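You operate a simulated robot arm through the tools that you are given. There is no shell and no other tool. Be economical: measure what you need, move in short steps, check, and stop when the job is done.

You are at the controls of a simulated two-armed robot. One attempt, no reset.

Task
Run about four seconds of water into the ice cube tray and freeze it.
Fine: choose water first; upper freezer drawer, nothing spilt; shut drawer and door. Where these are worked on the way, their far stop is far enough and under half their travel is too little: upper freezer drawer.
Where things are to end (x, y in the base frame): ice cube tray within 0.06 m of [1.77, 0.11].
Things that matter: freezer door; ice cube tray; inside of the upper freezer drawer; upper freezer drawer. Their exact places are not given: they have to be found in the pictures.

The check looks at the end state, three seconds after you hand in, the way a careful person would. Anything else that was tipped, shoved, dropped, spilled or broken makes it a failure.

Robot
Two 7-joint arms with two-finger parallel grippers on one trunk, on a base that drives. Base frame: it is fixed to the floor where the robot stands at the start and does not move with it; the origin is under the middle of the robot, x ahead of it, y to its left, z up. Readings come in m, degrees, newtons and seconds.
The left shoulder is at the start at [0.11, 0.169, 1.258], the right one opposite. With the tool pointing down near the work surface each hand reaches from about 0.68 to 0.74 m from the robot's upright axis, wherever it stands, measured 20 degrees to its own side. Places, roughly: freezer door [1.6, 0, 0.4]; ice cube tray (17x8x3 cm) [1.6, 0, 0.9]; inside of the upper freezer drawer [1.9, 0.2, 0.5]; upper freezer drawer [1.8, 0.2, 0.6]. Payload 1.57 kg a hand.
The tool frame of a hand sits at the grasp point between the pads (the TCP): z along the fingers, y along the line on which they close. The tips reach 0.03 m beyond it. The gripper opens to 0.08 m. The fingers are 0.017 m wide and 0.012 m thick; the gripper's body (0.04 by 0.082 m) begins 0.08 m behind the TCP.
Orientation is that of the tool frame in the base frame, as a unit quaternion [x, y, z, w]. With the fingers straight down and closing along the base's y, the tool's x points along the base's -x, its y along +y and its z along -z.

Tools
- The arms move only by the tool play_rows. It takes "left_rows", "right_rows" or both (then of equal length, played together; a hand with none holds still); each is a list of rows, each a list of 6 numbers: the shift along the tool's x, y, z in m, then the turn, a rotation vector about the tool's x, y, z in degrees. In form: [[x, y, z, ax, ay, az], ...]. A call has 1 to 12 rows; each row shifts and turns the commanded pose from where the row before left it, along the tool's axes as they then stand. "left_hand" and "right_hand" are, for a hand that has rows, the closure in counts, from 0 (fully open) to 255 (shut), set as the call begins (left out, the last holds). Each row takes 0.2 s and may step no farther than 0.05 m and 8.6 degrees from the row before; otherwise, or with a gripper value out of range, the whole call is refused. Where a pose cannot be reached the arm comes as near as it can. A force on the tool above 90 N (or 10 N above the force at the start of the call, whichever is more), or a blocked arm, ends the call early, and 0.2 s more pass. The fingers move at their own pace (about 0.072 m/s each) and stop on an object; they squeeze with about 38 N. The grip force told is the motor's: it shows also when the fingers shut on nothing. Time passes only in rows, and 0.2 s behind the last, so rows that do not move let the fingers close. It gives the time, the measured TCP pose, the force on the tool (base axes), the opening and the grip force at its end, in the units of the frame above (readings bear some noise), with the torque about the TCP (base axes, N m) and any sound that the robot's microphone picked up.
- Cameras (640 x 400 px; columns grow to the right, rows downward): "scene" is now at [0.1709, 0.0176, 1.4777]; the picture's right is [0.19, -0.98, 0.00], its down [-0.42, -0.08, -0.91] and it looks along [0.89, 0.17, -0.43] (base axes); focal length 285 px, centre (320, 200). "left" rides on the left gripper at [0.072, 0.007, -0.122] in its tool frame; the picture's right is [-0.09, 1.00, 0.00], its down [-0.84, -0.08, -0.54] and it looks along [-0.54, -0.05, 0.84] (tool axes); focal length 238 px, centre (320, 200). "right" rides on the right gripper at [0.072, -0.007, -0.122] in its tool frame; the picture's right is [0.09, 1.00, 0.00], its down [-0.84, 0.08, -0.54] and it looks along [-0.54, 0.05, 0.84] (tool axes); focal length 238 px, centre (320, 200).
- capture(camera): a new picture of that camera. No time passes.
- lift_body(by): slides the trunk up (or, below 0, down) by that many m; the arms and the scene camera ride with it, the base frame stays. It gives what a move gives, with no picture.
- steer(legs): drives the robot by 1 to 6 legs, each [ahead, left, turn to the left] in m, m and degrees, along the robot's own axes; the way and the turn of a leg run together, so that a leg with both is an arc; at most 1.5 m and 180 degrees a leg. The arms and the cameras ride along, it lands a little off, and it stops where it bumps. It gives what a move gives.
- turn_head(pan, tilt): turns the head with the scene camera to pan (to the left, within 86 degrees either way) and tilt (down, from -29 to 69), counted from straight ahead of the robot. It gives what a move gives.
- probe_pixels(camera, pixels): for up to 12 pixels [column, row] of the newest picture of that camera ("zoom" is the newest enlarged one), the place [x, y, z] in the base frame of the surface seen there, good to about 0.003 m. No time passes.
- inspect(camera, box): a new picture of the part [left, top, right, bottom] of that camera's present view, enlarged. No time passes.
- sign_off(): hands the job in; it is judged then, once.

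Work in short steps. Measure before you move; look again where a grasp or a placing could have gone wrong, and mend it. You have 80 turns and 70 pictures in all, those below and enlarged ones among them. Open the grippers and draw the arms clear of the work before you hand the job in, unless the task says otherwise; then end with one line.

The tools are called by a JSON object that holds its "name" and its "arguments". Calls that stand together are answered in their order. play_rows: Moves the arms, as the interface text tells. Its arguments: {"type":"object","properties":{"left_rows":{"type":"array","items":{"type":"array","items":{"type":"number"}}},"left_hand":{"type":"number"},"right_rows":{"type":"array","items":{"type":"array","items":{"type":"number"}}},"right_hand":{"type":"number"}},"required":[]} The other tools are called the same way: lift_body (by) slides the trunk up or down; steer (legs) drives the base; turn_head (pan, tilt) turns the head that bears the scene camera; capture (camera) takes a picture; probe_pixels (camera, pixels) gives the place of the surface under pixels of a picture; inspect (camera, box) takes an enlarged picture of a part of a camera's view; sign_off () hands the job in.

At the start:

```text
time_s: 0.0
left_ee_pos: [0.6318, 0.3284, 0.9995]
left_tool_rot: [-0.001, 1.0, 0.0, 0.0]
left_wrist_force: [0.1, -0.6, 0.0]
left_ft_torque: [-0.01, -0.02, 0.02]
left_width: 0.08
left_grip_force: 0.0
right_ee_pos: [0.6638, -0.2344, 0.9993]
right_tool_rot: [0.001, 1.0, -0.001, 0.0]
right_wrist_force: [0.3, 0.7, -0.5]
right_ft_torque: [0.01, -0.01, 0.01]
right_width: 0.0799
right_grip_force: 0.1
trunk travel left (down, up): [-0.572, 0.318]
robot x, y, heading: [-0.0037, 0.0008, -0.0]
head pan, tilt: [10.8, 25.2]
```

scene: 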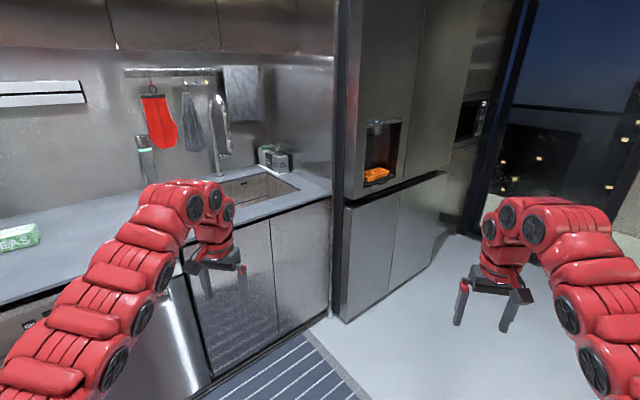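
right: 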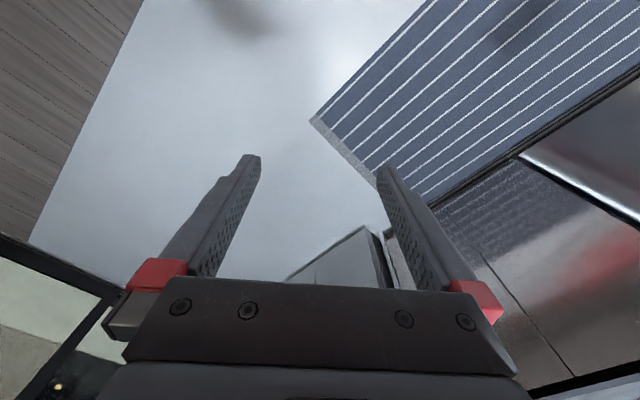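
left: 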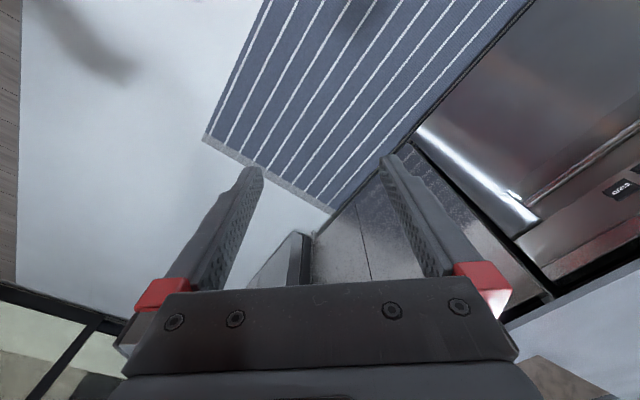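

The fridge stands around column 330-480, with an orange tray in the dispenser niche near (377,174). I enlarge the dispenser and the freezer doors.

{"name": "inspect", "arguments": {"camera": "scene", "box": [340, 105, 430, 195]}}

{"name": "inspect", "arguments": {"camera": "scene", "box": [320, 160, 480, 330]}}

{"name": "probe_pixels", "arguments": {"camera": "scene", "pixels": [[377, 174], [348, 300], [350, 215], [398, 200], [440, 180], [350, 180], [410, 160], [392, 290], [430, 260], [365, 100], [368, 122], [380, 122]]}}

```text
4.44 times, centred on (385, 150) of scene
```

zoom: 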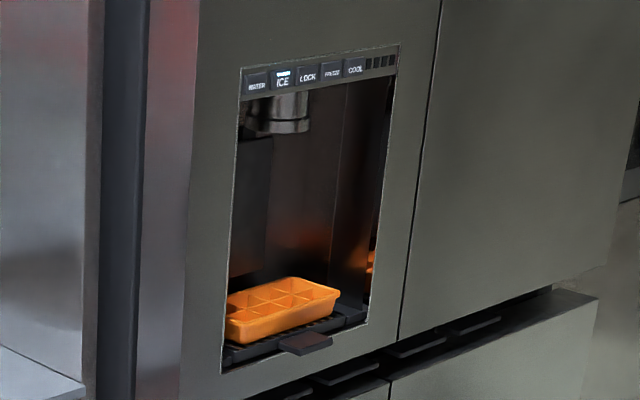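

```text
2.35 times, centred on (400, 245) of scene
```

zoom: 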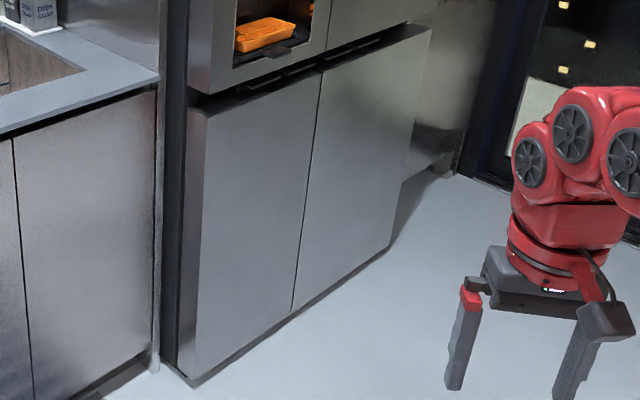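

```text
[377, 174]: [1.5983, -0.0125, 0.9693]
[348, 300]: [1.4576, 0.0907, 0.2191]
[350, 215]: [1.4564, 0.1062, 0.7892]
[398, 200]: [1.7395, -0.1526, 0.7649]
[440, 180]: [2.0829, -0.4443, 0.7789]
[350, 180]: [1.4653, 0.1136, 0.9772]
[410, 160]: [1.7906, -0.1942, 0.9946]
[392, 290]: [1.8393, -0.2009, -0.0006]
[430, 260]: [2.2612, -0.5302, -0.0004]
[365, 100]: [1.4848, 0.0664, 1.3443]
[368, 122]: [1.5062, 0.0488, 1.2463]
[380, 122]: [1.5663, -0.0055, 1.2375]
```

The fridge front runs from (1.456,0.106) to (2.08,-0.44), facing about (-0.67,-0.745). I must drive right and turn about 48° left; first I look to the right to see that the floor is clear.

{"name": "turn_head", "arguments": {"pan": -45, "tilt": 35}}

{"name": "capture", "arguments": {"camera": "scene"}}

```text
time_s: 1.2
left_ee_pos: [0.6318, 0.3285, 0.9984]
left_tool_rot: [0.0, 1.0, 0.0, -0.001]
left_wrist_force: [0.2, -0.7, -0.6]
left_ft_torque: [-0.01, 0.0, 0.02]
left_width: 0.0799
left_grip_force: 0.1
right_ee_pos: [0.6634, -0.2351, 0.9992]
right_tool_rot: [0.001, 1.0, 0.0, 0.0]
right_wrist_force: [-0.2, 0.4, 0.3]
right_ft_torque: [0.0, -0.02, 0.02]
right_width: 0.0802
right_grip_force: 0.1
trunk travel left (down, up): [-0.572, 0.318]
robot x, y, heading: [-0.0005, 0.0005, 0.2]
head pan, tilt: [-45.0, 35.0]
```

```text
64 pictures are left
```

scene: 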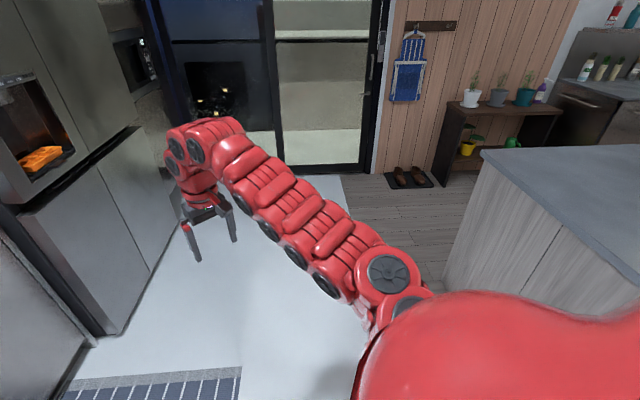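

{"name": "probe_pixels", "arguments": {"camera": "scene", "pixels": [[445, 285], [482, 155], [590, 300], [375, 175], [410, 180], [250, 330], [345, 180], [640, 270]]}}

```text
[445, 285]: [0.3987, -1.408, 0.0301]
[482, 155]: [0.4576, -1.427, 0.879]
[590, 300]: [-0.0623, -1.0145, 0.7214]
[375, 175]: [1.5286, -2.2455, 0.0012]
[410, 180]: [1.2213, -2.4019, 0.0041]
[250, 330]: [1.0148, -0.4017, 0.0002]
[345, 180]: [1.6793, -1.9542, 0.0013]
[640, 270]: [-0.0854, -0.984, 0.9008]
```

The island's edge is 1.8 m from the fridge front and parallel to it, so there is room. I turn left 48° and drive sideways right to face the left freezer door.

{"name": "steer", "arguments": {"legs": [[0, 0, 48], [0, -1.21, 0]]}}

{"name": "turn_head", "arguments": {"pan": 0, "tilt": 25}}

{"name": "capture", "arguments": {"camera": "scene"}}

```text
time_s: 9.4
left_ee_pos: [1.063, -0.1312, 0.9998]
left_tool_rot: [-0.395, 0.919, -0.001, 0.0]
left_wrist_force: [-0.2, -1.2, -0.1]
left_ft_torque: [-0.01, 0.03, 0.0]
left_width: 0.0802
left_grip_force: 0.1
right_ee_pos: [1.494, -0.4962, 0.9999]
right_tool_rot: [-0.393, 0.92, 0.0, -0.001]
right_wrist_force: [-0.8, -0.7, 0.1]
right_ft_torque: [0.04, 0.01, -0.01]
right_width: 0.08
right_grip_force: 0.0
trunk travel left (down, up): [-0.572, 0.318]
robot x, y, heading: [0.8699, -0.8143, 46.4]
head pan, tilt: [-45.0, 35.0]
```

```text
time_s: 10.6
left_ee_pos: [1.0638, -0.1307, 0.9997]
left_tool_rot: [-0.396, 0.918, 0.0, 0.0]
left_wrist_force: [-0.7, 0.3, -0.9]
left_ft_torque: [0.0, 0.0, -0.02]
left_width: 0.0799
left_grip_force: 0.0
right_ee_pos: [1.4944, -0.4956, 1.0]
right_tool_rot: [-0.394, 0.919, 0.0, 0.0]
right_wrist_force: [-1.0, 0.3, -0.1]
right_ft_torque: [0.01, 0.02, 0.0]
right_width: 0.0801
right_grip_force: 0.1
trunk travel left (down, up): [-0.572, 0.318]
robot x, y, heading: [0.8678, -0.8187, 46.3]
head pan, tilt: [0.0, 25.0]
```

```text
63 pictures are left
```

scene: 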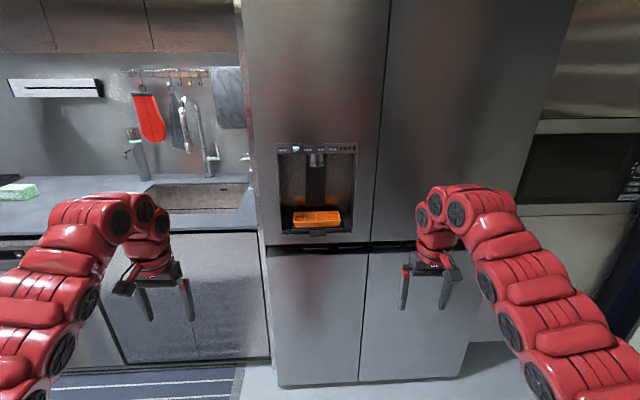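

The robot faces the fridge; the dispenser is at columns 278-355. I enlarge it and measure its parts and the door edges.

{"name": "inspect", "arguments": {"camera": "scene", "box": [266, 135, 370, 265]}}

{"name": "probe_pixels", "arguments": {"camera": "scene", "pixels": [[275, 260], [355, 262], [460, 262], [275, 370], [350, 370], [375, 200], [260, 190], [440, 350]]}}

```text
3.08 times, centred on (318, 200) of scene
```

zoom: 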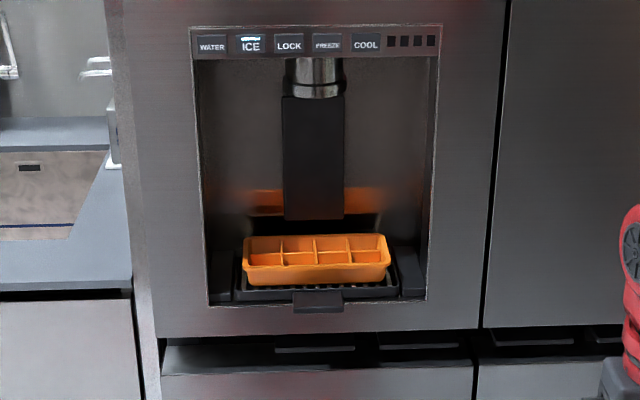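

```text
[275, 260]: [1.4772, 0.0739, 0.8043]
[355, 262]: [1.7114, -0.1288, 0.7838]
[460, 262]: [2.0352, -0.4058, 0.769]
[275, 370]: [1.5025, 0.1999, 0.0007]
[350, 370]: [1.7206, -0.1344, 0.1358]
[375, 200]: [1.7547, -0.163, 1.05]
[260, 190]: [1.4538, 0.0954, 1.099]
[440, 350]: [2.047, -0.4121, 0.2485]
```

ICE is lit now; WATER sits at zoom (212,47), the dark paddle at (313,160), and the tray rests on the grate. I measure these.

{"name": "probe_pixels", "arguments": {"camera": "zoom", "pixels": [[212, 47], [251, 47], [313, 130], [313, 205], [318, 90], [250, 242], [384, 240], [252, 280], [388, 275], [318, 302], [430, 42], [420, 290]]}}

{"name": "probe_pixels", "arguments": {"camera": "zoom", "pixels": [[200, 300], [318, 330], [210, 357], [315, 349], [315, 361], [400, 354], [240, 370], [450, 370], [210, 150], [260, 150], [390, 150], [315, 237]]}}

```text
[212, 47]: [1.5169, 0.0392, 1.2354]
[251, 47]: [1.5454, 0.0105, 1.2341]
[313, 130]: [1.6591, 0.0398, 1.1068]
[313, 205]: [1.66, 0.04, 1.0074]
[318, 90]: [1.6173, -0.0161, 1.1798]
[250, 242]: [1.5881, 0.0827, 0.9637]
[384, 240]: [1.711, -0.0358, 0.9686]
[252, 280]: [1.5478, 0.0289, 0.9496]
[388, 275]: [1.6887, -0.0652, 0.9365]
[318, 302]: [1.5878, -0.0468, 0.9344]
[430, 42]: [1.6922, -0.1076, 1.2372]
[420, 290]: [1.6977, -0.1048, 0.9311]
```

```text
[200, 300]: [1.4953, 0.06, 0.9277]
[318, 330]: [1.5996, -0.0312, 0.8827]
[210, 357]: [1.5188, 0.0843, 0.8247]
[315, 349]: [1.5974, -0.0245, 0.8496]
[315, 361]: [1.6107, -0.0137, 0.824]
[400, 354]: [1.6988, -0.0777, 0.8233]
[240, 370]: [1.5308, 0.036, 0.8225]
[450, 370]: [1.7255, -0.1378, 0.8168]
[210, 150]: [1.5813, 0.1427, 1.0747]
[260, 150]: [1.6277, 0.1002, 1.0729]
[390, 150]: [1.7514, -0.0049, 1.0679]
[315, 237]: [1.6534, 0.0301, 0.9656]
```

Fridge-frame results: front plane runs at heading ≈49.3°, WATER at z 1.235, paddle ~0.093 m inside, tray already centred under the nozzle. I square up (3° left), come 0.22 m closer, and start turning the right hand to point horizontally, closing its fingers.

{"name": "steer", "arguments": {"legs": [[0.22, 0, 3]]}}

{"name": "play_rows", "arguments": {"right_rows": [[0, 0, -0.02, 0, -8.5, 0], [0, 0, -0.02, 0, -8.5, 0], [0, 0, -0.02, 0, -8.5, 0], [0, 0, -0.02, 0, -8.5, 0], [0, 0, -0.02, 0, -8.5, 0], [0, 0, -0.02, 0, -8.5, 0], [0, 0, -0.02, 0, -8.5, 0], [0, 0, -0.02, 0, -8.5, 0], [0, 0, -0.02, 0, -8.5, 0], [0, 0, -0.02, 0, -8.5, 0], [0, 0, -0.01, 0, -5, 0]], "right_hand": 255}}

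{"name": "capture", "arguments": {"camera": "scene"}}

```text
time_s: 12.2
left_ee_pos: [1.175, 0.0419, 0.9997]
left_tool_rot: [-0.419, 0.908, -0.001, -0.001]
left_wrist_force: [-0.3, 0.2, 0.1]
left_ft_torque: [0.0, 0.02, -0.01]
left_width: 0.0802
left_grip_force: 0.1
right_ee_pos: [1.6236, -0.3003, 0.9984]
right_tool_rot: [-0.418, 0.908, 0.0, 0.0]
right_wrist_force: [1.1, -0.1, 0.6]
right_ft_torque: [-0.01, 0.01, 0.02]
right_width: 0.0798
right_grip_force: 0.0
trunk travel left (down, up): [-0.572, 0.318]
robot x, y, heading: [1.0159, -0.6552, 49.3]
head pan, tilt: [0.0, 25.0]
```

```text
time_s: 14.6
left_ee_pos: [1.1744, 0.0412, 0.999]
left_tool_rot: [-0.419, 0.908, 0.0, 0.0]
left_wrist_force: [0.5, -0.1, 0.1]
left_ft_torque: [0.0, 0.0, 0.01]
left_width: 0.0801
left_grip_force: 0.1
right_ee_pos: [1.6639, -0.2793, 1.0697]
right_tool_rot: [-0.427, 0.82, 0.154, 0.35]
right_wrist_force: [-0.3, 0.1, -0.1]
right_ft_torque: [0.03, -0.01, 0.01]
right_width: 0.0
right_grip_force: 21.0
right hand out of reach, approached as far as the arm can: row 2, 3, 4, 5, 6, 7, 8, 9, 10
trunk travel left (down, up): [-0.572, 0.318]
robot x, y, heading: [1.0161, -0.6494, 49.5]
head pan, tilt: [0.0, 25.0]
```

```text
61 pictures are left
```

scene: 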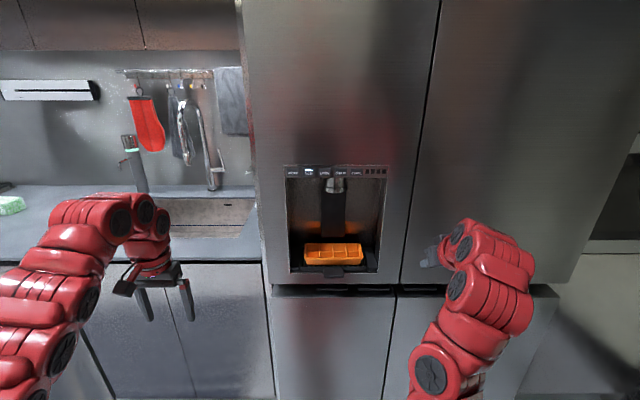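

The hand only reached a 45° pitch; the arm needs more extension and height for a horizontal tool. I raise the hand toward button height and read what frame the command follows.

{"name": "play_rows", "arguments": {"right_rows": [[-0.03, 0, 0, 0, 0, 0], [-0.03, 0, 0, 0, 0, 0], [-0.03, 0, 0, 0, 0, 0], [-0.03, 0, 0, 0, 0, 0]]}}

```text
time_s: 15.6
left_ee_pos: [1.1733, 0.0418, 0.9997]
left_tool_rot: [-0.418, 0.908, -0.001, 0.0]
left_wrist_force: [0.1, -0.8, -0.7]
left_ft_torque: [-0.02, 0.0, 0.05]
left_width: 0.0799
left_grip_force: 0.1
right_ee_pos: [1.7121, -0.2064, 1.1541]
right_tool_rot: [-0.427, 0.82, 0.154, 0.35]
right_wrist_force: [0.9, -0.8, -1.2]
right_ft_torque: [0.02, -0.01, 0.0]
right_width: 0.0
right_grip_force: 21.6
trunk travel left (down, up): [-0.572, 0.318]
robot x, y, heading: [1.0128, -0.6484, 49.4]
head pan, tilt: [0.0, 25.0]
```

The command follows the measured pose. Now at pitch 45°, height 1.154; I keep turning to horizontal while backing off a little.

{"name": "play_rows", "arguments": {"right_rows": [[0, 0, -0.02, 0, -8, 0], [0, 0, -0.02, 0, -8, 0], [0, 0, -0.02, 0, -8, 0], [0, 0, -0.02, 0, -8, 0], [0, 0, -0.02, 0, -8, 0], [0, 0, 0, 0, -4, 0]]}}

```text
time_s: 17.0
left_ee_pos: [1.1756, 0.0419, 0.9998]
left_tool_rot: [-0.419, 0.908, 0.0, -0.002]
left_wrist_force: [0.3, -0.8, 0.0]
left_ft_torque: [0.02, -0.01, -0.01]
left_width: 0.0802
left_grip_force: 0.0
right_ee_pos: [1.6568, -0.2751, 1.2012]
right_tool_rot: [-0.338, 0.628, 0.302, 0.632]
right_wrist_force: [-0.2, -1.0, -0.2]
right_ft_torque: [0.01, 0.0, -0.03]
right_width: 0.0
right_grip_force: 21.1
trunk travel left (down, up): [-0.572, 0.318]
robot x, y, heading: [1.0152, -0.6545, 49.7]
head pan, tilt: [0.0, 25.0]
```

The right hand is now horizontal (yawed ~4.5° left), at s 1.435. I straighten the yaw and shift 0.31 m left and 0.034 m up to face the WATER button, staying off the front.

{"name": "play_rows", "arguments": {"right_rows": [[-0.004, 0.035, 0.005, 4.5, 0, 0], [-0.004, 0.039, 0.005, 0, 0, 0], [-0.004, 0.039, 0.005, 0, 0, 0], [-0.004, 0.039, 0.005, 0, 0, 0], [-0.004, 0.039, 0.005, 0, 0, 0], [-0.004, 0.039, 0.005, 0, 0, 0], [-0.005, 0.039, 0.005, 0, 0, 0], [-0.005, 0.039, 0.005, 0, 0, 0]]}}

{"name": "inspect", "arguments": {"camera": "scene", "box": [260, 130, 420, 290]}}

{"name": "capture", "arguments": {"camera": "right"}}

```text
time_s: 18.8
left_ee_pos: [1.1741, 0.0421, 1.0]
left_tool_rot: [-0.419, 0.908, -0.001, 0.001]
left_wrist_force: [0.1, 0.5, 0.7]
left_ft_torque: [0.02, -0.02, -0.02]
left_width: 0.0803
left_grip_force: 0.0
right_ee_pos: [1.4475, -0.0454, 1.2169]
right_tool_rot: [-0.314, 0.64, 0.277, 0.644]
right_wrist_force: [-0.1, 0.5, 0.5]
right_ft_torque: [-0.04, 0.01, -0.04]
right_width: 0.0
right_grip_force: 21.3
trunk travel left (down, up): [-0.572, 0.318]
robot x, y, heading: [1.015, -0.6514, 49.3]
head pan, tilt: [0.0, 25.0]
```

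```text
2.50 times, centred on (340, 210) of scene
```

zoom: 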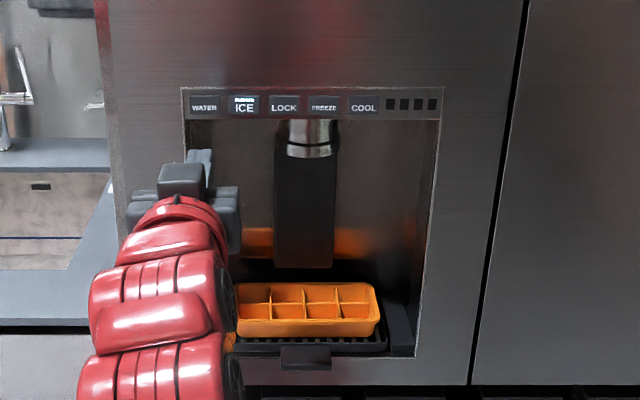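

```text
59 pictures are left
```

right: 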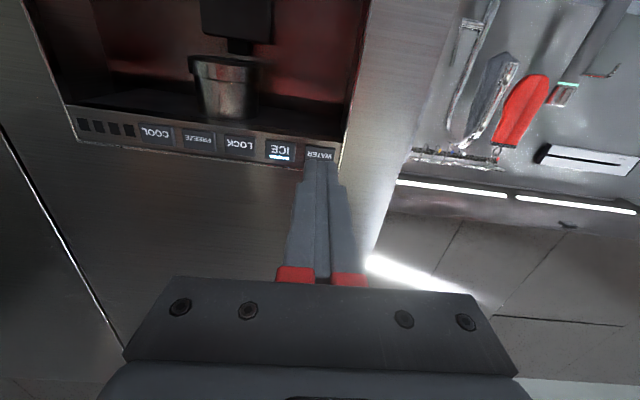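

The fingers point at the WATER button (zoom (204,105)). I re-measure the button and the niche details from nearer.

{"name": "probe_pixels", "arguments": {"camera": "zoom", "pixels": [[204, 104], [190, 115], [218, 92], [245, 105], [305, 170], [305, 250], [280, 220], [330, 220], [310, 148], [330, 130], [290, 130], [306, 358]]}}

{"name": "probe_pixels", "arguments": {"camera": "zoom", "pixels": [[240, 285], [376, 286], [240, 330], [372, 328], [307, 309], [307, 284], [290, 322], [323, 296], [415, 350], [400, 200], [255, 200], [305, 265]]}}

```text
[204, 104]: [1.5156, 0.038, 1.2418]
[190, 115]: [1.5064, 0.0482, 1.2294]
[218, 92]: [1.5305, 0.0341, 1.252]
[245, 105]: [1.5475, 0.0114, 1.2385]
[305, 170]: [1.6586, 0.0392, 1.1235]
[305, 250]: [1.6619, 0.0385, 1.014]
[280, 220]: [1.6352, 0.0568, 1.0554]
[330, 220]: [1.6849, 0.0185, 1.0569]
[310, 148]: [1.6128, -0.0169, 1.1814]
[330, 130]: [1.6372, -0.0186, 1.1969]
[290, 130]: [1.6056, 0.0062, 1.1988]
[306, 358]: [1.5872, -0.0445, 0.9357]
```

```text
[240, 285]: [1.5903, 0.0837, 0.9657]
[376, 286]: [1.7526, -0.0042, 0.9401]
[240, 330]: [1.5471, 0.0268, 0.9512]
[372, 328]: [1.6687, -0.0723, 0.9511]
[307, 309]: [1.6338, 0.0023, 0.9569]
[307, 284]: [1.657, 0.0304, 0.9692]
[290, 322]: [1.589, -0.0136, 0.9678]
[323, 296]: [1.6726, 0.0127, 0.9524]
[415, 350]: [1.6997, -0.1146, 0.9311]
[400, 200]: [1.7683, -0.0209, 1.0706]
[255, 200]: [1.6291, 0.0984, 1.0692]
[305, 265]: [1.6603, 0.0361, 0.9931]
```

Button centre is at z 1.240, s 1.124; the tip is ~0.08 m short of it. I rise 0.023 m and press forward in small steps, then back off.

{"name": "play_rows", "arguments": {"right_rows": [[-0.012, 0.002, 0.02, 0, 0, 0], [-0.011, 0, 0.02, 0, 0, 0], [0, 0, 0.025, 0, 0, 0], [0, 0, 0.01, 0, 0, 0], [0, 0, 0.006, 0, 0, 0], [0, 0, 0.004, 0, 0, 0]]}}

{"name": "inspect", "arguments": {"camera": "scene", "box": [260, 130, 420, 290]}}

```text
time_s: 20.2
left_ee_pos: [1.1739, 0.0393, 1.0005]
left_tool_rot: [-0.419, 0.908, 0.0, 0.001]
left_wrist_force: [-0.2, -0.3, 0.6]
left_ft_torque: [0.03, 0.04, -0.01]
left_width: 0.08
left_grip_force: 0.2
right_ee_pos: [1.4973, 0.0184, 1.2426]
right_tool_rot: [-0.314, 0.64, 0.279, 0.644]
right_wrist_force: [-12.7, -14.7, -6.5]
right_ft_torque: [-0.08, 0.02, -0.04]
right_width: 0.0003
right_grip_force: 21.1
trunk travel left (down, up): [-0.572, 0.318]
robot x, y, heading: [1.0176, -0.6486, 49.7]
head pan, tilt: [0.0, 25.0]
heard: click
```

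```text
2.50 times, centred on (340, 210) of scene
```

zoom: 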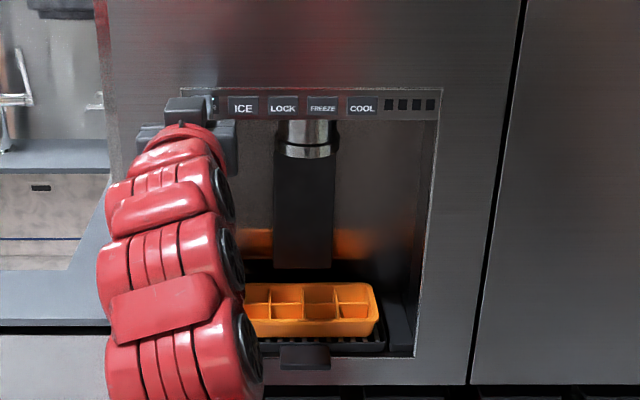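

A click was heard and ICE went dark. I back off 0.09 m, shift right to the paddle's middle (s 1.2335), open the fingers to ~0.045 m so they straddle the stream, then lower the trunk 0.2 m.

{"name": "play_rows", "arguments": {"right_rows": [[0, 0, -0.045, 0, 0, 0], [0, 0, -0.045, 0, 0, 0], [0, -0.037, 0, 0, 0, 0], [0, -0.037, 0, 0, 0, 0], [0, -0.037, 0, 0, 0, 0]], "right_hand": 111}}

{"name": "lift_body", "arguments": {"by": -0.2}}

{"name": "capture", "arguments": {"camera": "scene"}}

{"name": "capture", "arguments": {"camera": "right"}}

```text
time_s: 21.4
left_ee_pos: [1.1754, 0.04, 0.9998]
left_tool_rot: [-0.42, 0.907, -0.001, -0.001]
left_wrist_force: [0.4, -0.3, -0.3]
left_ft_torque: [0.02, 0.0, 0.01]
left_width: 0.0801
left_grip_force: 0.1
right_ee_pos: [1.528, -0.1191, 1.2493]
right_tool_rot: [-0.314, 0.641, 0.278, 0.643]
right_wrist_force: [0.8, -0.1, 0.5]
right_ft_torque: [0.03, 0.03, 0.03]
right_width: 0.0451
right_grip_force: 0.1
trunk travel left (down, up): [-0.572, 0.318]
robot x, y, heading: [1.0153, -0.6484, 49.8]
head pan, tilt: [0.0, 25.0]
```

```text
time_s: 23.6
left_ee_pos: [1.1742, 0.0423, 0.7998]
left_tool_rot: [-0.42, 0.908, 0.0, 0.0]
left_wrist_force: [0.5, 0.1, -0.1]
left_ft_torque: [-0.05, -0.02, 0.0]
left_width: 0.0798
left_grip_force: 0.1
right_ee_pos: [1.5267, -0.1197, 1.0492]
right_tool_rot: [-0.314, 0.64, 0.278, 0.644]
right_wrist_force: [-0.1, -0.2, -0.4]
right_ft_torque: [0.0, 0.02, 0.0]
right_width: 0.0453
right_grip_force: 0.1
trunk travel left (down, up): [-0.372, 0.518]
robot x, y, heading: [1.0164, -0.6518, 49.4]
head pan, tilt: [0.0, 25.0]
```

```text
57 pictures are left
```

scene: 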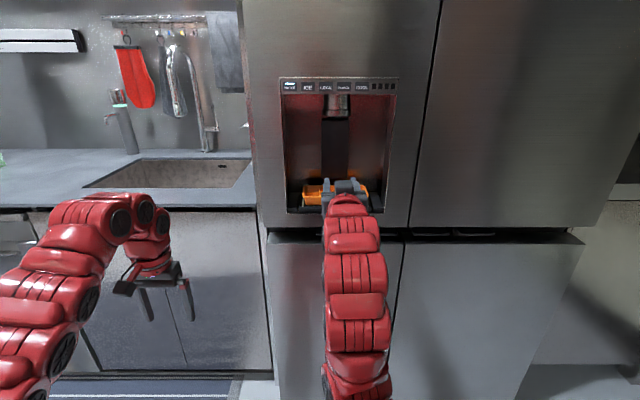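

```text
56 pictures are left
```

right: 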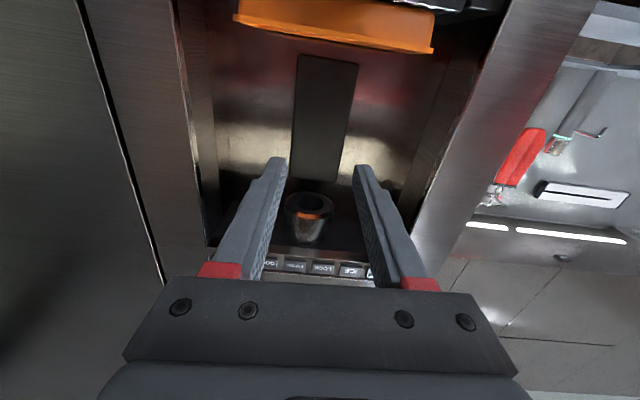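

WATER is lit now (scene (290,84)), and the fingers straddle the paddle line at s 1.235. I advance 0.162 m so the tips stop ~0.015 m short of the paddle.

{"name": "play_rows", "arguments": {"right_rows": [[0, 0.002, 0.04, 0, 0, 0], [0, 0, 0.04, 0, 0, 0], [0, 0, 0.04, 0, 0, 0], [0, 0, 0.042, 0, 0, 0]]}}

{"name": "inspect", "arguments": {"camera": "scene", "box": [270, 70, 410, 230]}}

{"name": "capture", "arguments": {"camera": "right"}}

```text
time_s: 24.6
left_ee_pos: [1.1741, 0.0427, 0.8]
left_tool_rot: [-0.419, 0.908, 0.0, -0.001]
left_wrist_force: [-0.5, 0.2, 0.0]
left_ft_torque: [0.0, 0.0, 0.03]
left_width: 0.0801
left_grip_force: 0.0
right_ee_pos: [1.6312, 0.0055, 1.0445]
right_tool_rot: [-0.314, 0.64, 0.277, 0.644]
right_wrist_force: [-0.2, 0.0, -0.5]
right_ft_torque: [0.0, 0.01, -0.01]
right_width: 0.0452
right_grip_force: 0.0
trunk travel left (down, up): [-0.372, 0.518]
robot x, y, heading: [1.0134, -0.6504, 49.3]
head pan, tilt: [0.0, 25.0]
```

```text
2.50 times, centred on (340, 150) of scene
```

zoom: 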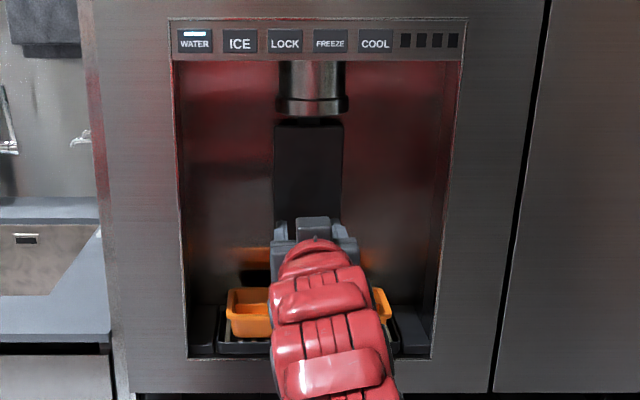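

```text
54 pictures are left
```

right: 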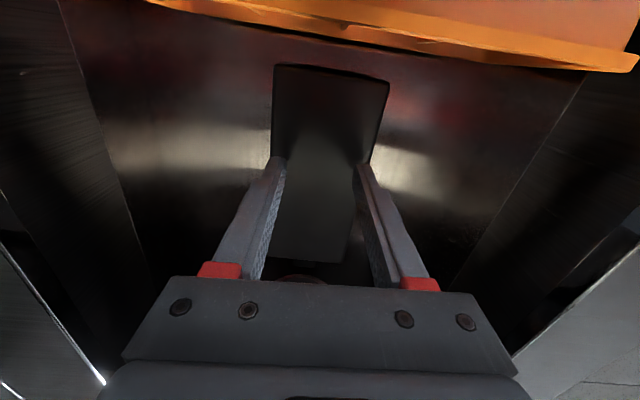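

The tips are just short of the paddle and near its side edges. I narrow the fingers to ~0.036 m and push to contact plus ~1 cm, watching force and sound.

{"name": "play_rows", "arguments": {"right_rows": [[0, 0, 0, 0, 0, 0], [0, 0, 0.013, 0, 0, 0], [0, 0, 0.006, 0, 0, 0], [0, 0, 0.005, 0, 0, 0]], "right_hand": 140}}

```text
time_s: 25.6
left_ee_pos: [1.1737, 0.0413, 0.799]
left_tool_rot: [-0.419, 0.908, 0.0, 0.001]
left_wrist_force: [-0.3, -0.2, 0.2]
left_ft_torque: [-0.01, 0.02, 0.0]
left_width: 0.0798
left_grip_force: 0.0
right_ee_pos: [1.646, 0.0236, 1.0467]
right_tool_rot: [-0.315, 0.64, 0.278, 0.643]
right_wrist_force: [-4.9, -6.7, -4.5]
right_ft_torque: [0.0, -0.02, -0.18]
right_width: 0.0358
right_grip_force: 0.1
trunk travel left (down, up): [-0.372, 0.518]
robot x, y, heading: [1.0145, -0.6559, 49.5]
head pan, tilt: [0.0, 25.0]
```

Contact at about 8 N, no flow sound yet. I push a little further.

{"name": "play_rows", "arguments": {"right_rows": [[0, 0, 0.005, 0, 0, 0], [0, 0, 0.005, 0, 0, 0]]}}

```text
time_s: 26.4
left_ee_pos: [1.1702, 0.0345, 0.804]
left_tool_rot: [-0.419, 0.908, 0.002, 0.002]
left_wrist_force: [-0.7, 0.2, -0.4]
left_ft_torque: [0.0, -0.01, 0.01]
left_width: 0.08
left_grip_force: 0.1
right_ee_pos: [1.6467, 0.0256, 1.0467]
right_tool_rot: [-0.315, 0.642, 0.278, 0.642]
right_wrist_force: [-34.5, -45.7, -10.8]
right_ft_torque: [0.1, -0.13, -0.74]
right_width: 0.0358
right_grip_force: 0.1
trunk travel left (down, up): [-0.372, 0.518]
robot x, y, heading: [1.0098, -0.6541, 49.2]
head pan, tilt: [0.0, 25.0]
stopped in row 2 (right hand): the force on the tool passed its limit at 92 N (the readings are from after the stop); the commanded pose is now the measured one
```

The paddle hit a stop at ~57 N with no sound reported; I look whether water runs.

{"name": "inspect", "arguments": {"camera": "scene", "box": [270, 70, 410, 230]}}

{"name": "capture", "arguments": {"camera": "right"}}

```text
2.50 times, centred on (340, 150) of scene
```

zoom: 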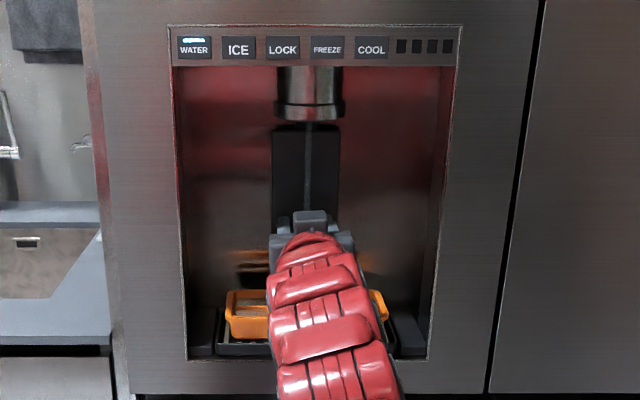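

```text
52 pictures are left
```

right: 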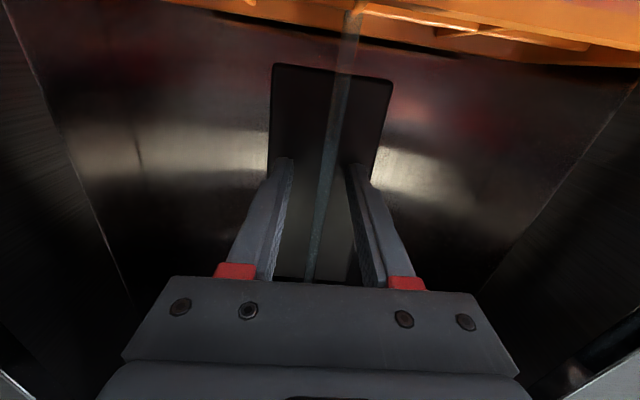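

Water is running (stream visible in both pictures) since about t≈25.5. I hold still until ~29.3 s: first 11 still rows.

{"name": "play_rows", "arguments": {"right_rows": [[0, 0, 0, 0, 0, 0], [0, 0, 0, 0, 0, 0], [0, 0, 0, 0, 0, 0], [0, 0, 0, 0, 0, 0], [0, 0, 0, 0, 0, 0], [0, 0, 0, 0, 0, 0], [0, 0, 0, 0, 0, 0], [0, 0, 0, 0, 0, 0], [0, 0, 0, 0, 0, 0], [0, 0, 0, 0, 0, 0], [0, 0, 0, 0, 0, 0]]}}

{"name": "inspect", "arguments": {"camera": "scene", "box": [270, 70, 410, 230]}}

```text
time_s: 28.8
left_ee_pos: [1.17, 0.0349, 0.804]
left_tool_rot: [-0.419, 0.908, 0.0, 0.002]
left_wrist_force: [-0.7, 0.2, 0.6]
left_ft_torque: [-0.01, -0.03, -0.01]
left_width: 0.0798
left_grip_force: 0.1
right_ee_pos: [1.6489, 0.0267, 1.0465]
right_tool_rot: [-0.315, 0.641, 0.279, 0.642]
right_wrist_force: [-46.7, -57.7, -26.4]
right_ft_torque: [0.04, 0.3, -0.94]
right_width: 0.0355
right_grip_force: 0.1
trunk travel left (down, up): [-0.372, 0.518]
robot x, y, heading: [1.0138, -0.6534, 49.3]
head pan, tilt: [0.0, 25.0]
```

```text
2.50 times, centred on (340, 150) of scene
```

zoom: 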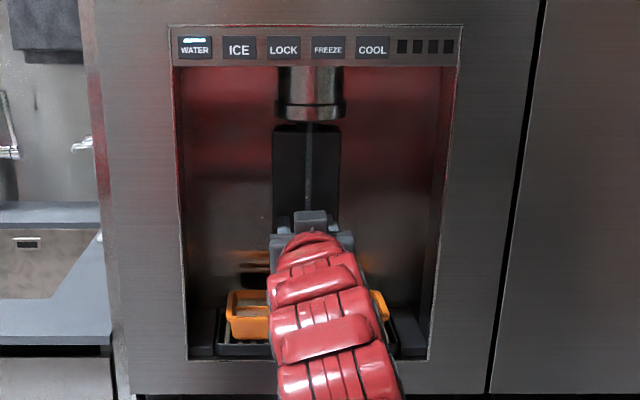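

Still flowing at 28.8 s. I hold two more rows, then draw straight back 0.165 m.

{"name": "play_rows", "arguments": {"right_rows": [[0, 0, 0, 0, 0, 0], [0, 0, 0, 0, 0, 0], [0, 0, -0.04, 0, 0, 0], [0, 0, -0.04, 0, 0, 0], [0, 0, -0.04, 0, 0, 0], [0, 0, -0.045, 0, 0, 0]]}}

{"name": "inspect", "arguments": {"camera": "scene", "box": [270, 70, 410, 230]}}

{"name": "capture", "arguments": {"camera": "right"}}

```text
time_s: 30.2
left_ee_pos: [1.1745, 0.0404, 0.7996]
left_tool_rot: [-0.418, 0.908, 0.0, -0.001]
left_wrist_force: [0.1, 0.5, 1.0]
left_ft_torque: [-0.03, -0.01, 0.01]
left_width: 0.08
left_grip_force: 0.0
right_ee_pos: [1.5438, -0.0961, 1.0471]
right_tool_rot: [-0.316, 0.643, 0.277, 0.64]
right_wrist_force: [0.6, 0.9, -0.9]
right_ft_torque: [0.01, -0.01, 0.01]
right_width: 0.0359
right_grip_force: 0.0
trunk travel left (down, up): [-0.372, 0.518]
robot x, y, heading: [1.0103, -0.6502, 49.5]
head pan, tilt: [0.0, 25.0]
```

```text
2.50 times, centred on (340, 150) of scene
```

zoom: 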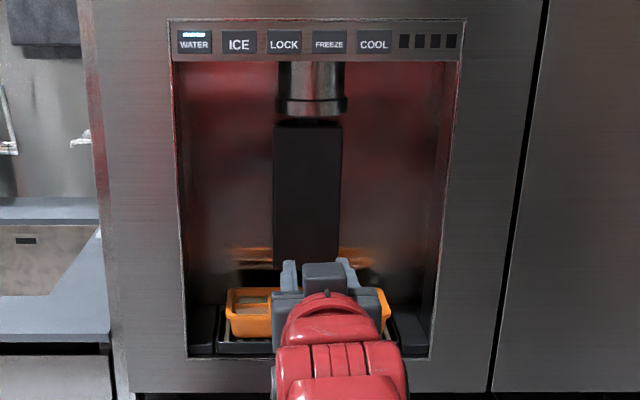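

```text
49 pictures are left
```

right: 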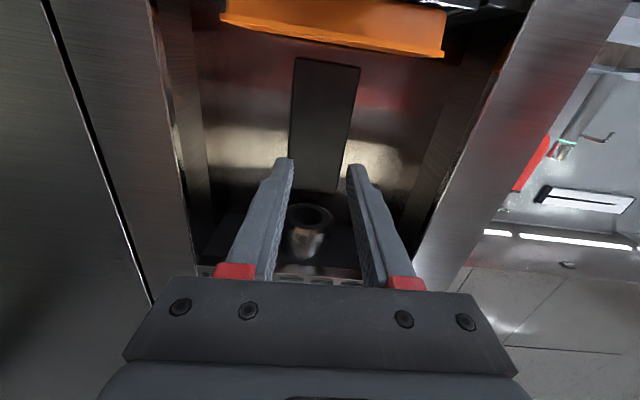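

The flow stopped. Now the freezer door: I move the right hand back and to the right, lower the trunk 0.3 m and look into the gap at the door's top edge.

{"name": "play_rows", "arguments": {"right_rows": [[0, 0, -0.04, 0, 0, 0], [0, -0.05, -0.01, 0, 0, 0], [0, -0.05, 0, 0, 0, 0], [0, -0.05, 0, 0, 0, 0], [0, -0.05, 0, 0, 0, 0]], "right_hand": 0}}

{"name": "lift_body", "arguments": {"by": -0.3}}

{"name": "capture", "arguments": {"camera": "scene"}}

{"name": "inspect", "arguments": {"camera": "scene", "box": [270, 100, 470, 225]}}

```text
refused: row 2 steps farther than a row can; nothing moved
```

```text
time_s: 33.2
left_ee_pos: [1.1734, 0.0399, 0.4995]
left_tool_rot: [-0.419, 0.908, 0.0, 0.0]
left_wrist_force: [-0.1, -1.3, -0.1]
left_ft_torque: [-0.01, -0.02, -0.03]
left_width: 0.0799
left_grip_force: 0.1
right_ee_pos: [1.5452, -0.0957, 0.7474]
right_tool_rot: [-0.316, 0.643, 0.276, 0.641]
right_wrist_force: [-0.3, 0.2, 0.5]
right_ft_torque: [0.0, -0.03, -0.01]
right_width: 0.0364
right_grip_force: 0.0
trunk travel left (down, up): [-0.072, 0.818]
robot x, y, heading: [1.0148, -0.6552, 49.6]
head pan, tilt: [0.0, 25.0]
```

```text
48 pictures are left
```

scene: 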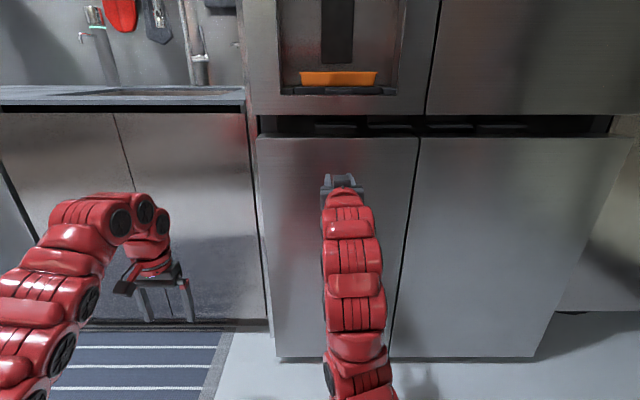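

```text
3.20 times, centred on (370, 162) of scene
```

zoom: 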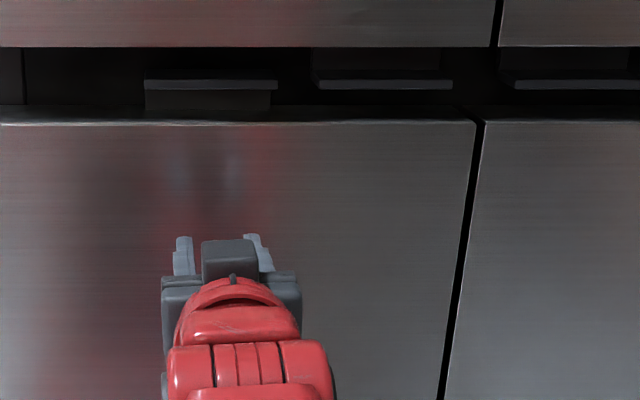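

In the gap there's a bar on a stand rising from the freezer door's top (zoom (210,84)), and other bars hanging from the upper doors (380,84), (570,84). I measure these.

{"name": "probe_pixels", "arguments": {"camera": "zoom", "pixels": [[150, 84], [210, 84], [274, 84], [150, 100], [210, 100], [268, 100], [320, 84], [450, 84], [380, 65], [210, 118], [210, 60], [300, 100]]}}

{"name": "probe_pixels", "arguments": {"camera": "zoom", "pixels": [[210, 78], [210, 88], [210, 93], [210, 108], [210, 112], [210, 44], [210, 35], [465, 118], [465, 126], [100, 112], [540, 60], [20, 70]]}}

{"name": "inspect", "arguments": {"camera": "scene", "box": [300, 110, 380, 150]}}

```text
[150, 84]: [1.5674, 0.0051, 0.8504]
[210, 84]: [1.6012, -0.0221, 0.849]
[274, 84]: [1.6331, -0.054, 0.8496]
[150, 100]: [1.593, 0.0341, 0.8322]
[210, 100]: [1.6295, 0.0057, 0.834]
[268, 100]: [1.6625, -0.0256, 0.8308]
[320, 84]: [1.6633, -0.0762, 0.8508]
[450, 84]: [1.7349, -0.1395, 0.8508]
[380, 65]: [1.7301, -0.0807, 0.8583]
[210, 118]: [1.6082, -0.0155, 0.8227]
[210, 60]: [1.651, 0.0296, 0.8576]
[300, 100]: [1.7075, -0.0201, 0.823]
```

```text
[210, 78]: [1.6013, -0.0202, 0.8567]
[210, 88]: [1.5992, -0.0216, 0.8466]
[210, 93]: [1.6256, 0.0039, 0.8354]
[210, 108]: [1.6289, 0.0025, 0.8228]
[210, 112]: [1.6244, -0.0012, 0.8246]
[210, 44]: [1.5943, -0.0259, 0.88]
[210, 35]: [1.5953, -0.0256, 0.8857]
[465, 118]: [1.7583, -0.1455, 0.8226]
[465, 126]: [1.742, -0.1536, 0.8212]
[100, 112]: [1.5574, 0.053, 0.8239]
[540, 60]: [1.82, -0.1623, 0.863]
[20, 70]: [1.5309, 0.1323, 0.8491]
```

```text
8.00 times, centred on (340, 130) of scene
```

zoom: 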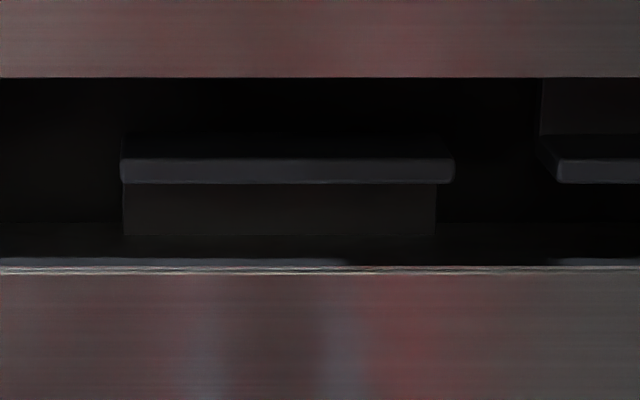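

The freezer handle is a lip at s 1.185–1.273, d 1.025–1.067, z 0.846–0.857, with ~2 cm gaps above and below, so a vertical pinch fits. I back the right hand off, roll it 90°, swing the left hand out to the left, and raise the trunk 0.1 m.

{"name": "play_rows", "arguments": {"right_rows": [[0, 0, -0.03, 0, 0, 0], [0, 0, -0.03, 0, 0, 8.2], [0, 0, 0, 0, 0, 8.2], [0, 0, 0, 0, 0, 8.2], [0, 0, 0, 0, 0, 8.2], [0, 0, 0, 0, 0, 8.2], [0, 0, 0, 0, 0, 8.2], [0, 0, 0, 0, 0, 8.2], [0, 0, 0, 0, 0, 8.2], [0, 0, 0, 0, 0, 8.2], [0, 0, 0, 0, 0, 8.2], [0, 0, 0, 0, 0, 8]], "left_rows": [[0.01, 0.03, 0, 0, 0, -3], [0.01, 0.03, 0, 0, 0, -3], [0.01, 0.03, 0, 0, 0, -3], [0.01, 0.03, 0, 0, 0, -3], [0.01, 0.03, 0, 0, 0, -3], [0.01, 0.03, 0, 0, 0, -3], [0.01, 0.03, 0, 0, 0, -3], [0.01, 0.03, 0, 0, 0, -3], [0.01, 0.03, 0, 0, 0, -3], [0.01, 0.03, 0, 0, 0, -3], [0.01, 0.03, 0, 0, 0, -3], [0.01, 0.03, 0, 0, 0, -3]], "right_hand": 185}}

{"name": "lift_body", "arguments": {"by": 0.1}}

{"name": "capture", "arguments": {"camera": "right"}}

{"name": "capture", "arguments": {"camera": "scene"}}

```text
time_s: 35.8
left_ee_pos: [0.8017, 0.076, 0.4998]
left_tool_rot: [-0.678, 0.735, -0.001, 0.0]
left_wrist_force: [0.0, -0.3, 0.3]
left_ft_torque: [-0.02, -0.02, -0.02]
left_width: 0.0799
left_grip_force: 0.0
right_ee_pos: [1.507, -0.1423, 0.7488]
right_tool_rot: [0.233, 0.678, 0.649, 0.257]
right_wrist_force: [-0.9, 0.1, -0.1]
right_ft_torque: [-0.05, -0.01, 0.0]
right_width: 0.0217
right_grip_force: 0.1
trunk travel left (down, up): [-0.072, 0.818]
robot x, y, heading: [1.0124, -0.6488, 49.3]
head pan, tilt: [0.0, 25.0]
```

```text
time_s: 37.1
left_ee_pos: [0.8023, 0.0753, 0.5984]
left_tool_rot: [-0.679, 0.734, -0.001, -0.001]
left_wrist_force: [0.8, -0.6, 0.4]
left_ft_torque: [0.04, 0.02, 0.02]
left_width: 0.0801
left_grip_force: 0.1
right_ee_pos: [1.5072, -0.1414, 0.8483]
right_tool_rot: [0.231, 0.678, 0.649, 0.257]
right_wrist_force: [0.4, 0.3, 0.0]
right_ft_torque: [0.03, 0.03, 0.02]
right_width: 0.022
right_grip_force: 0.0
trunk travel left (down, up): [-0.172, 0.718]
robot x, y, heading: [1.0136, -0.6508, 49.2]
head pan, tilt: [0.0, 25.0]
```

```text
45 pictures are left
```

right: 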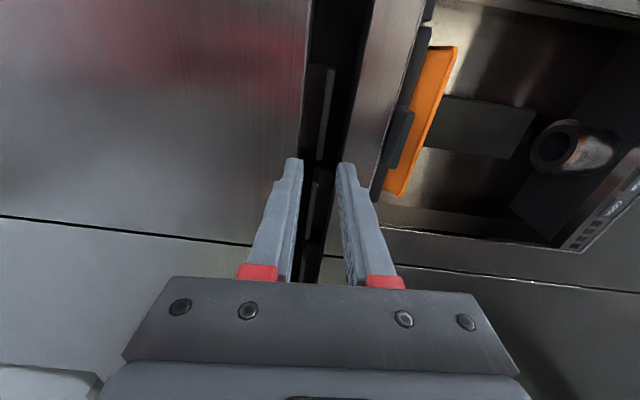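

```text
44 pictures are left
```

scene: 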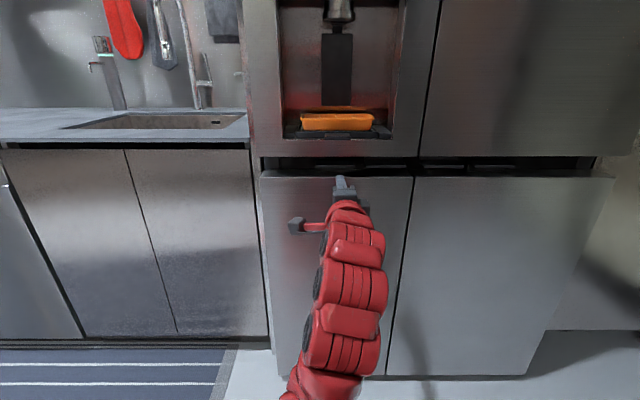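

The fingers line up with the gap (right view (312,200)). I level the tool 1.5°, raise it 4 mm and advance until the tips are just outside, then look.

{"name": "play_rows", "arguments": {"right_rows": [[-0.005, 0.004, 0.03, -1.5, 0, 0], [-0.005, 0, 0.04, 0, 0, 0], [0, 0, 0.035, 0, 0, 0]]}}

{"name": "capture", "arguments": {"camera": "right"}}

{"name": "inspect", "arguments": {"camera": "scene", "box": [290, 140, 390, 200]}}

```text
time_s: 37.9
left_ee_pos: [0.8009, 0.0751, 0.6006]
left_tool_rot: [-0.679, 0.734, 0.0, -0.001]
left_wrist_force: [-1.0, -0.7, -0.8]
left_ft_torque: [-0.01, -0.01, 0.0]
left_width: 0.0801
left_grip_force: 0.1
right_ee_pos: [1.5827, -0.0674, 0.8507]
right_tool_rot: [0.228, 0.67, 0.656, 0.26]
right_wrist_force: [0.0, 0.0, -0.2]
right_ft_torque: [-0.02, -0.01, 0.02]
right_width: 0.022
right_grip_force: 0.1
trunk travel left (down, up): [-0.172, 0.718]
robot x, y, heading: [1.0105, -0.6476, 49.6]
head pan, tilt: [0.0, 25.0]
```

```text
43 pictures are left
```

right: 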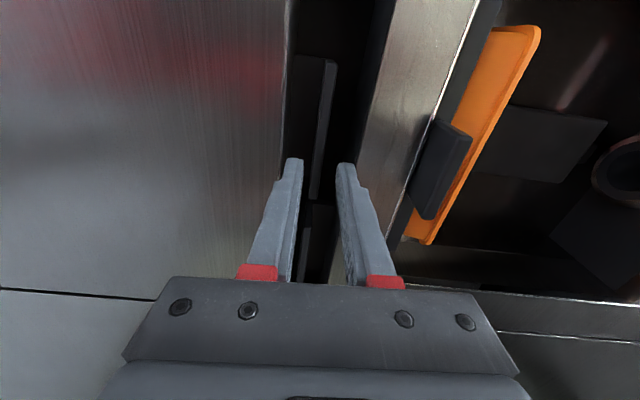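

```text
6.40 times, centred on (340, 170) of scene
```

zoom: 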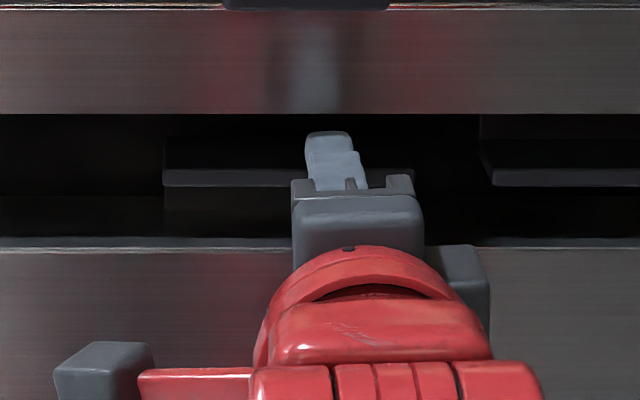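

The lip sits between the finger lines at z ~0.851. I advance 0.047 m onto it and close the fingers.

{"name": "play_rows", "arguments": {"right_rows": [[0, 0.0005, 0.015, 0, 0, 0], [0, 0, 0.016, 0, 0, 0], [0, 0, 0.016, 0, 0, 0]]}}

{"name": "play_rows", "arguments": {"right_rows": [[0, 0, 0, 0, 0, 0], [0, 0, 0, 0, 0, 0], [0, 0, 0, 0, 0, 0]], "right_hand": 255}}

{"name": "capture", "arguments": {"camera": "right"}}

```text
time_s: 38.7
left_ee_pos: [0.8007, 0.0757, 0.6001]
left_tool_rot: [-0.679, 0.735, 0.0, 0.0]
left_wrist_force: [-1.0, -0.1, 0.6]
left_ft_torque: [-0.04, 0.01, -0.04]
left_width: 0.08
left_grip_force: 0.1
right_ee_pos: [1.612, -0.0307, 0.8555]
right_tool_rot: [0.228, 0.668, 0.659, 0.259]
right_wrist_force: [-4.7, -6.7, -0.8]
right_ft_torque: [0.17, -0.1, -0.11]
right_width: 0.021
right_grip_force: 0.2
trunk travel left (down, up): [-0.172, 0.718]
robot x, y, heading: [1.0113, -0.654, 49.4]
head pan, tilt: [0.0, 25.0]
```

```text
time_s: 39.5
left_ee_pos: [0.8015, 0.0768, 0.5985]
left_tool_rot: [-0.679, 0.734, 0.0, -0.001]
left_wrist_force: [0.8, -0.2, -0.7]
left_ft_torque: [0.04, 0.01, 0.0]
left_width: 0.0798
left_grip_force: 0.1
right_ee_pos: [1.614, -0.0303, 0.8505]
right_tool_rot: [0.229, 0.67, 0.656, 0.26]
right_wrist_force: [-11.6, -16.6, -24.2]
right_ft_torque: [0.56, 0.16, 0.14]
right_width: 0.0085
right_grip_force: 27.5
trunk travel left (down, up): [-0.172, 0.718]
robot x, y, heading: [1.0126, -0.6533, 49.5]
head pan, tilt: [0.0, 25.0]
```

```text
41 pictures are left
```

right: 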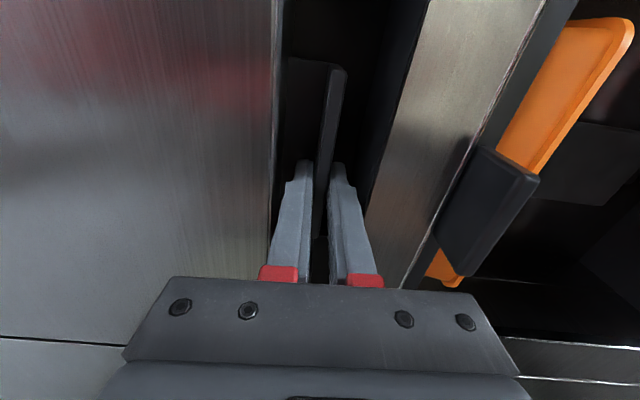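

The lip is held (width 8.5 mm). I pull along a door arc hinged on the left, 5° per row for 4 rows.

{"name": "play_rows", "arguments": {"right_rows": [[0.001, 0, -0.018, 0, -5, 0], [0.001, 0, -0.018, 0, -5, 0], [0.001, 0, -0.018, 0, -5, 0], [0.001, 0, -0.018, 0, -5, 0]]}}

{"name": "capture", "arguments": {"camera": "scene"}}

```text
time_s: 40.5
left_ee_pos: [0.8016, 0.0767, 0.5975]
left_tool_rot: [-0.679, 0.734, -0.001, -0.003]
left_wrist_force: [0.0, 0.3, -0.2]
left_ft_torque: [-0.02, 0.01, 0.02]
left_width: 0.0801
left_grip_force: 0.1
right_ee_pos: [1.556, -0.0734, 0.8499]
right_tool_rot: [0.338, 0.615, 0.608, 0.37]
right_wrist_force: [-6.9, 7.5, -15.5]
right_ft_torque: [-0.1, 1.15, 0.54]
right_width: 0.0087
right_grip_force: 27.3
trunk travel left (down, up): [-0.172, 0.718]
robot x, y, heading: [1.0112, -0.652, 49.2]
head pan, tilt: [0.0, 25.0]
```

```text
40 pictures are left
```

scene: 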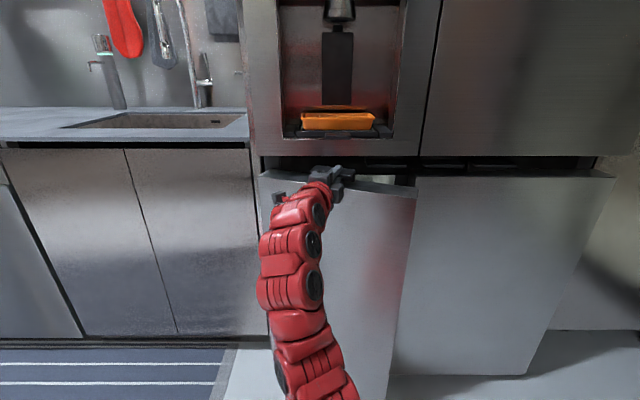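

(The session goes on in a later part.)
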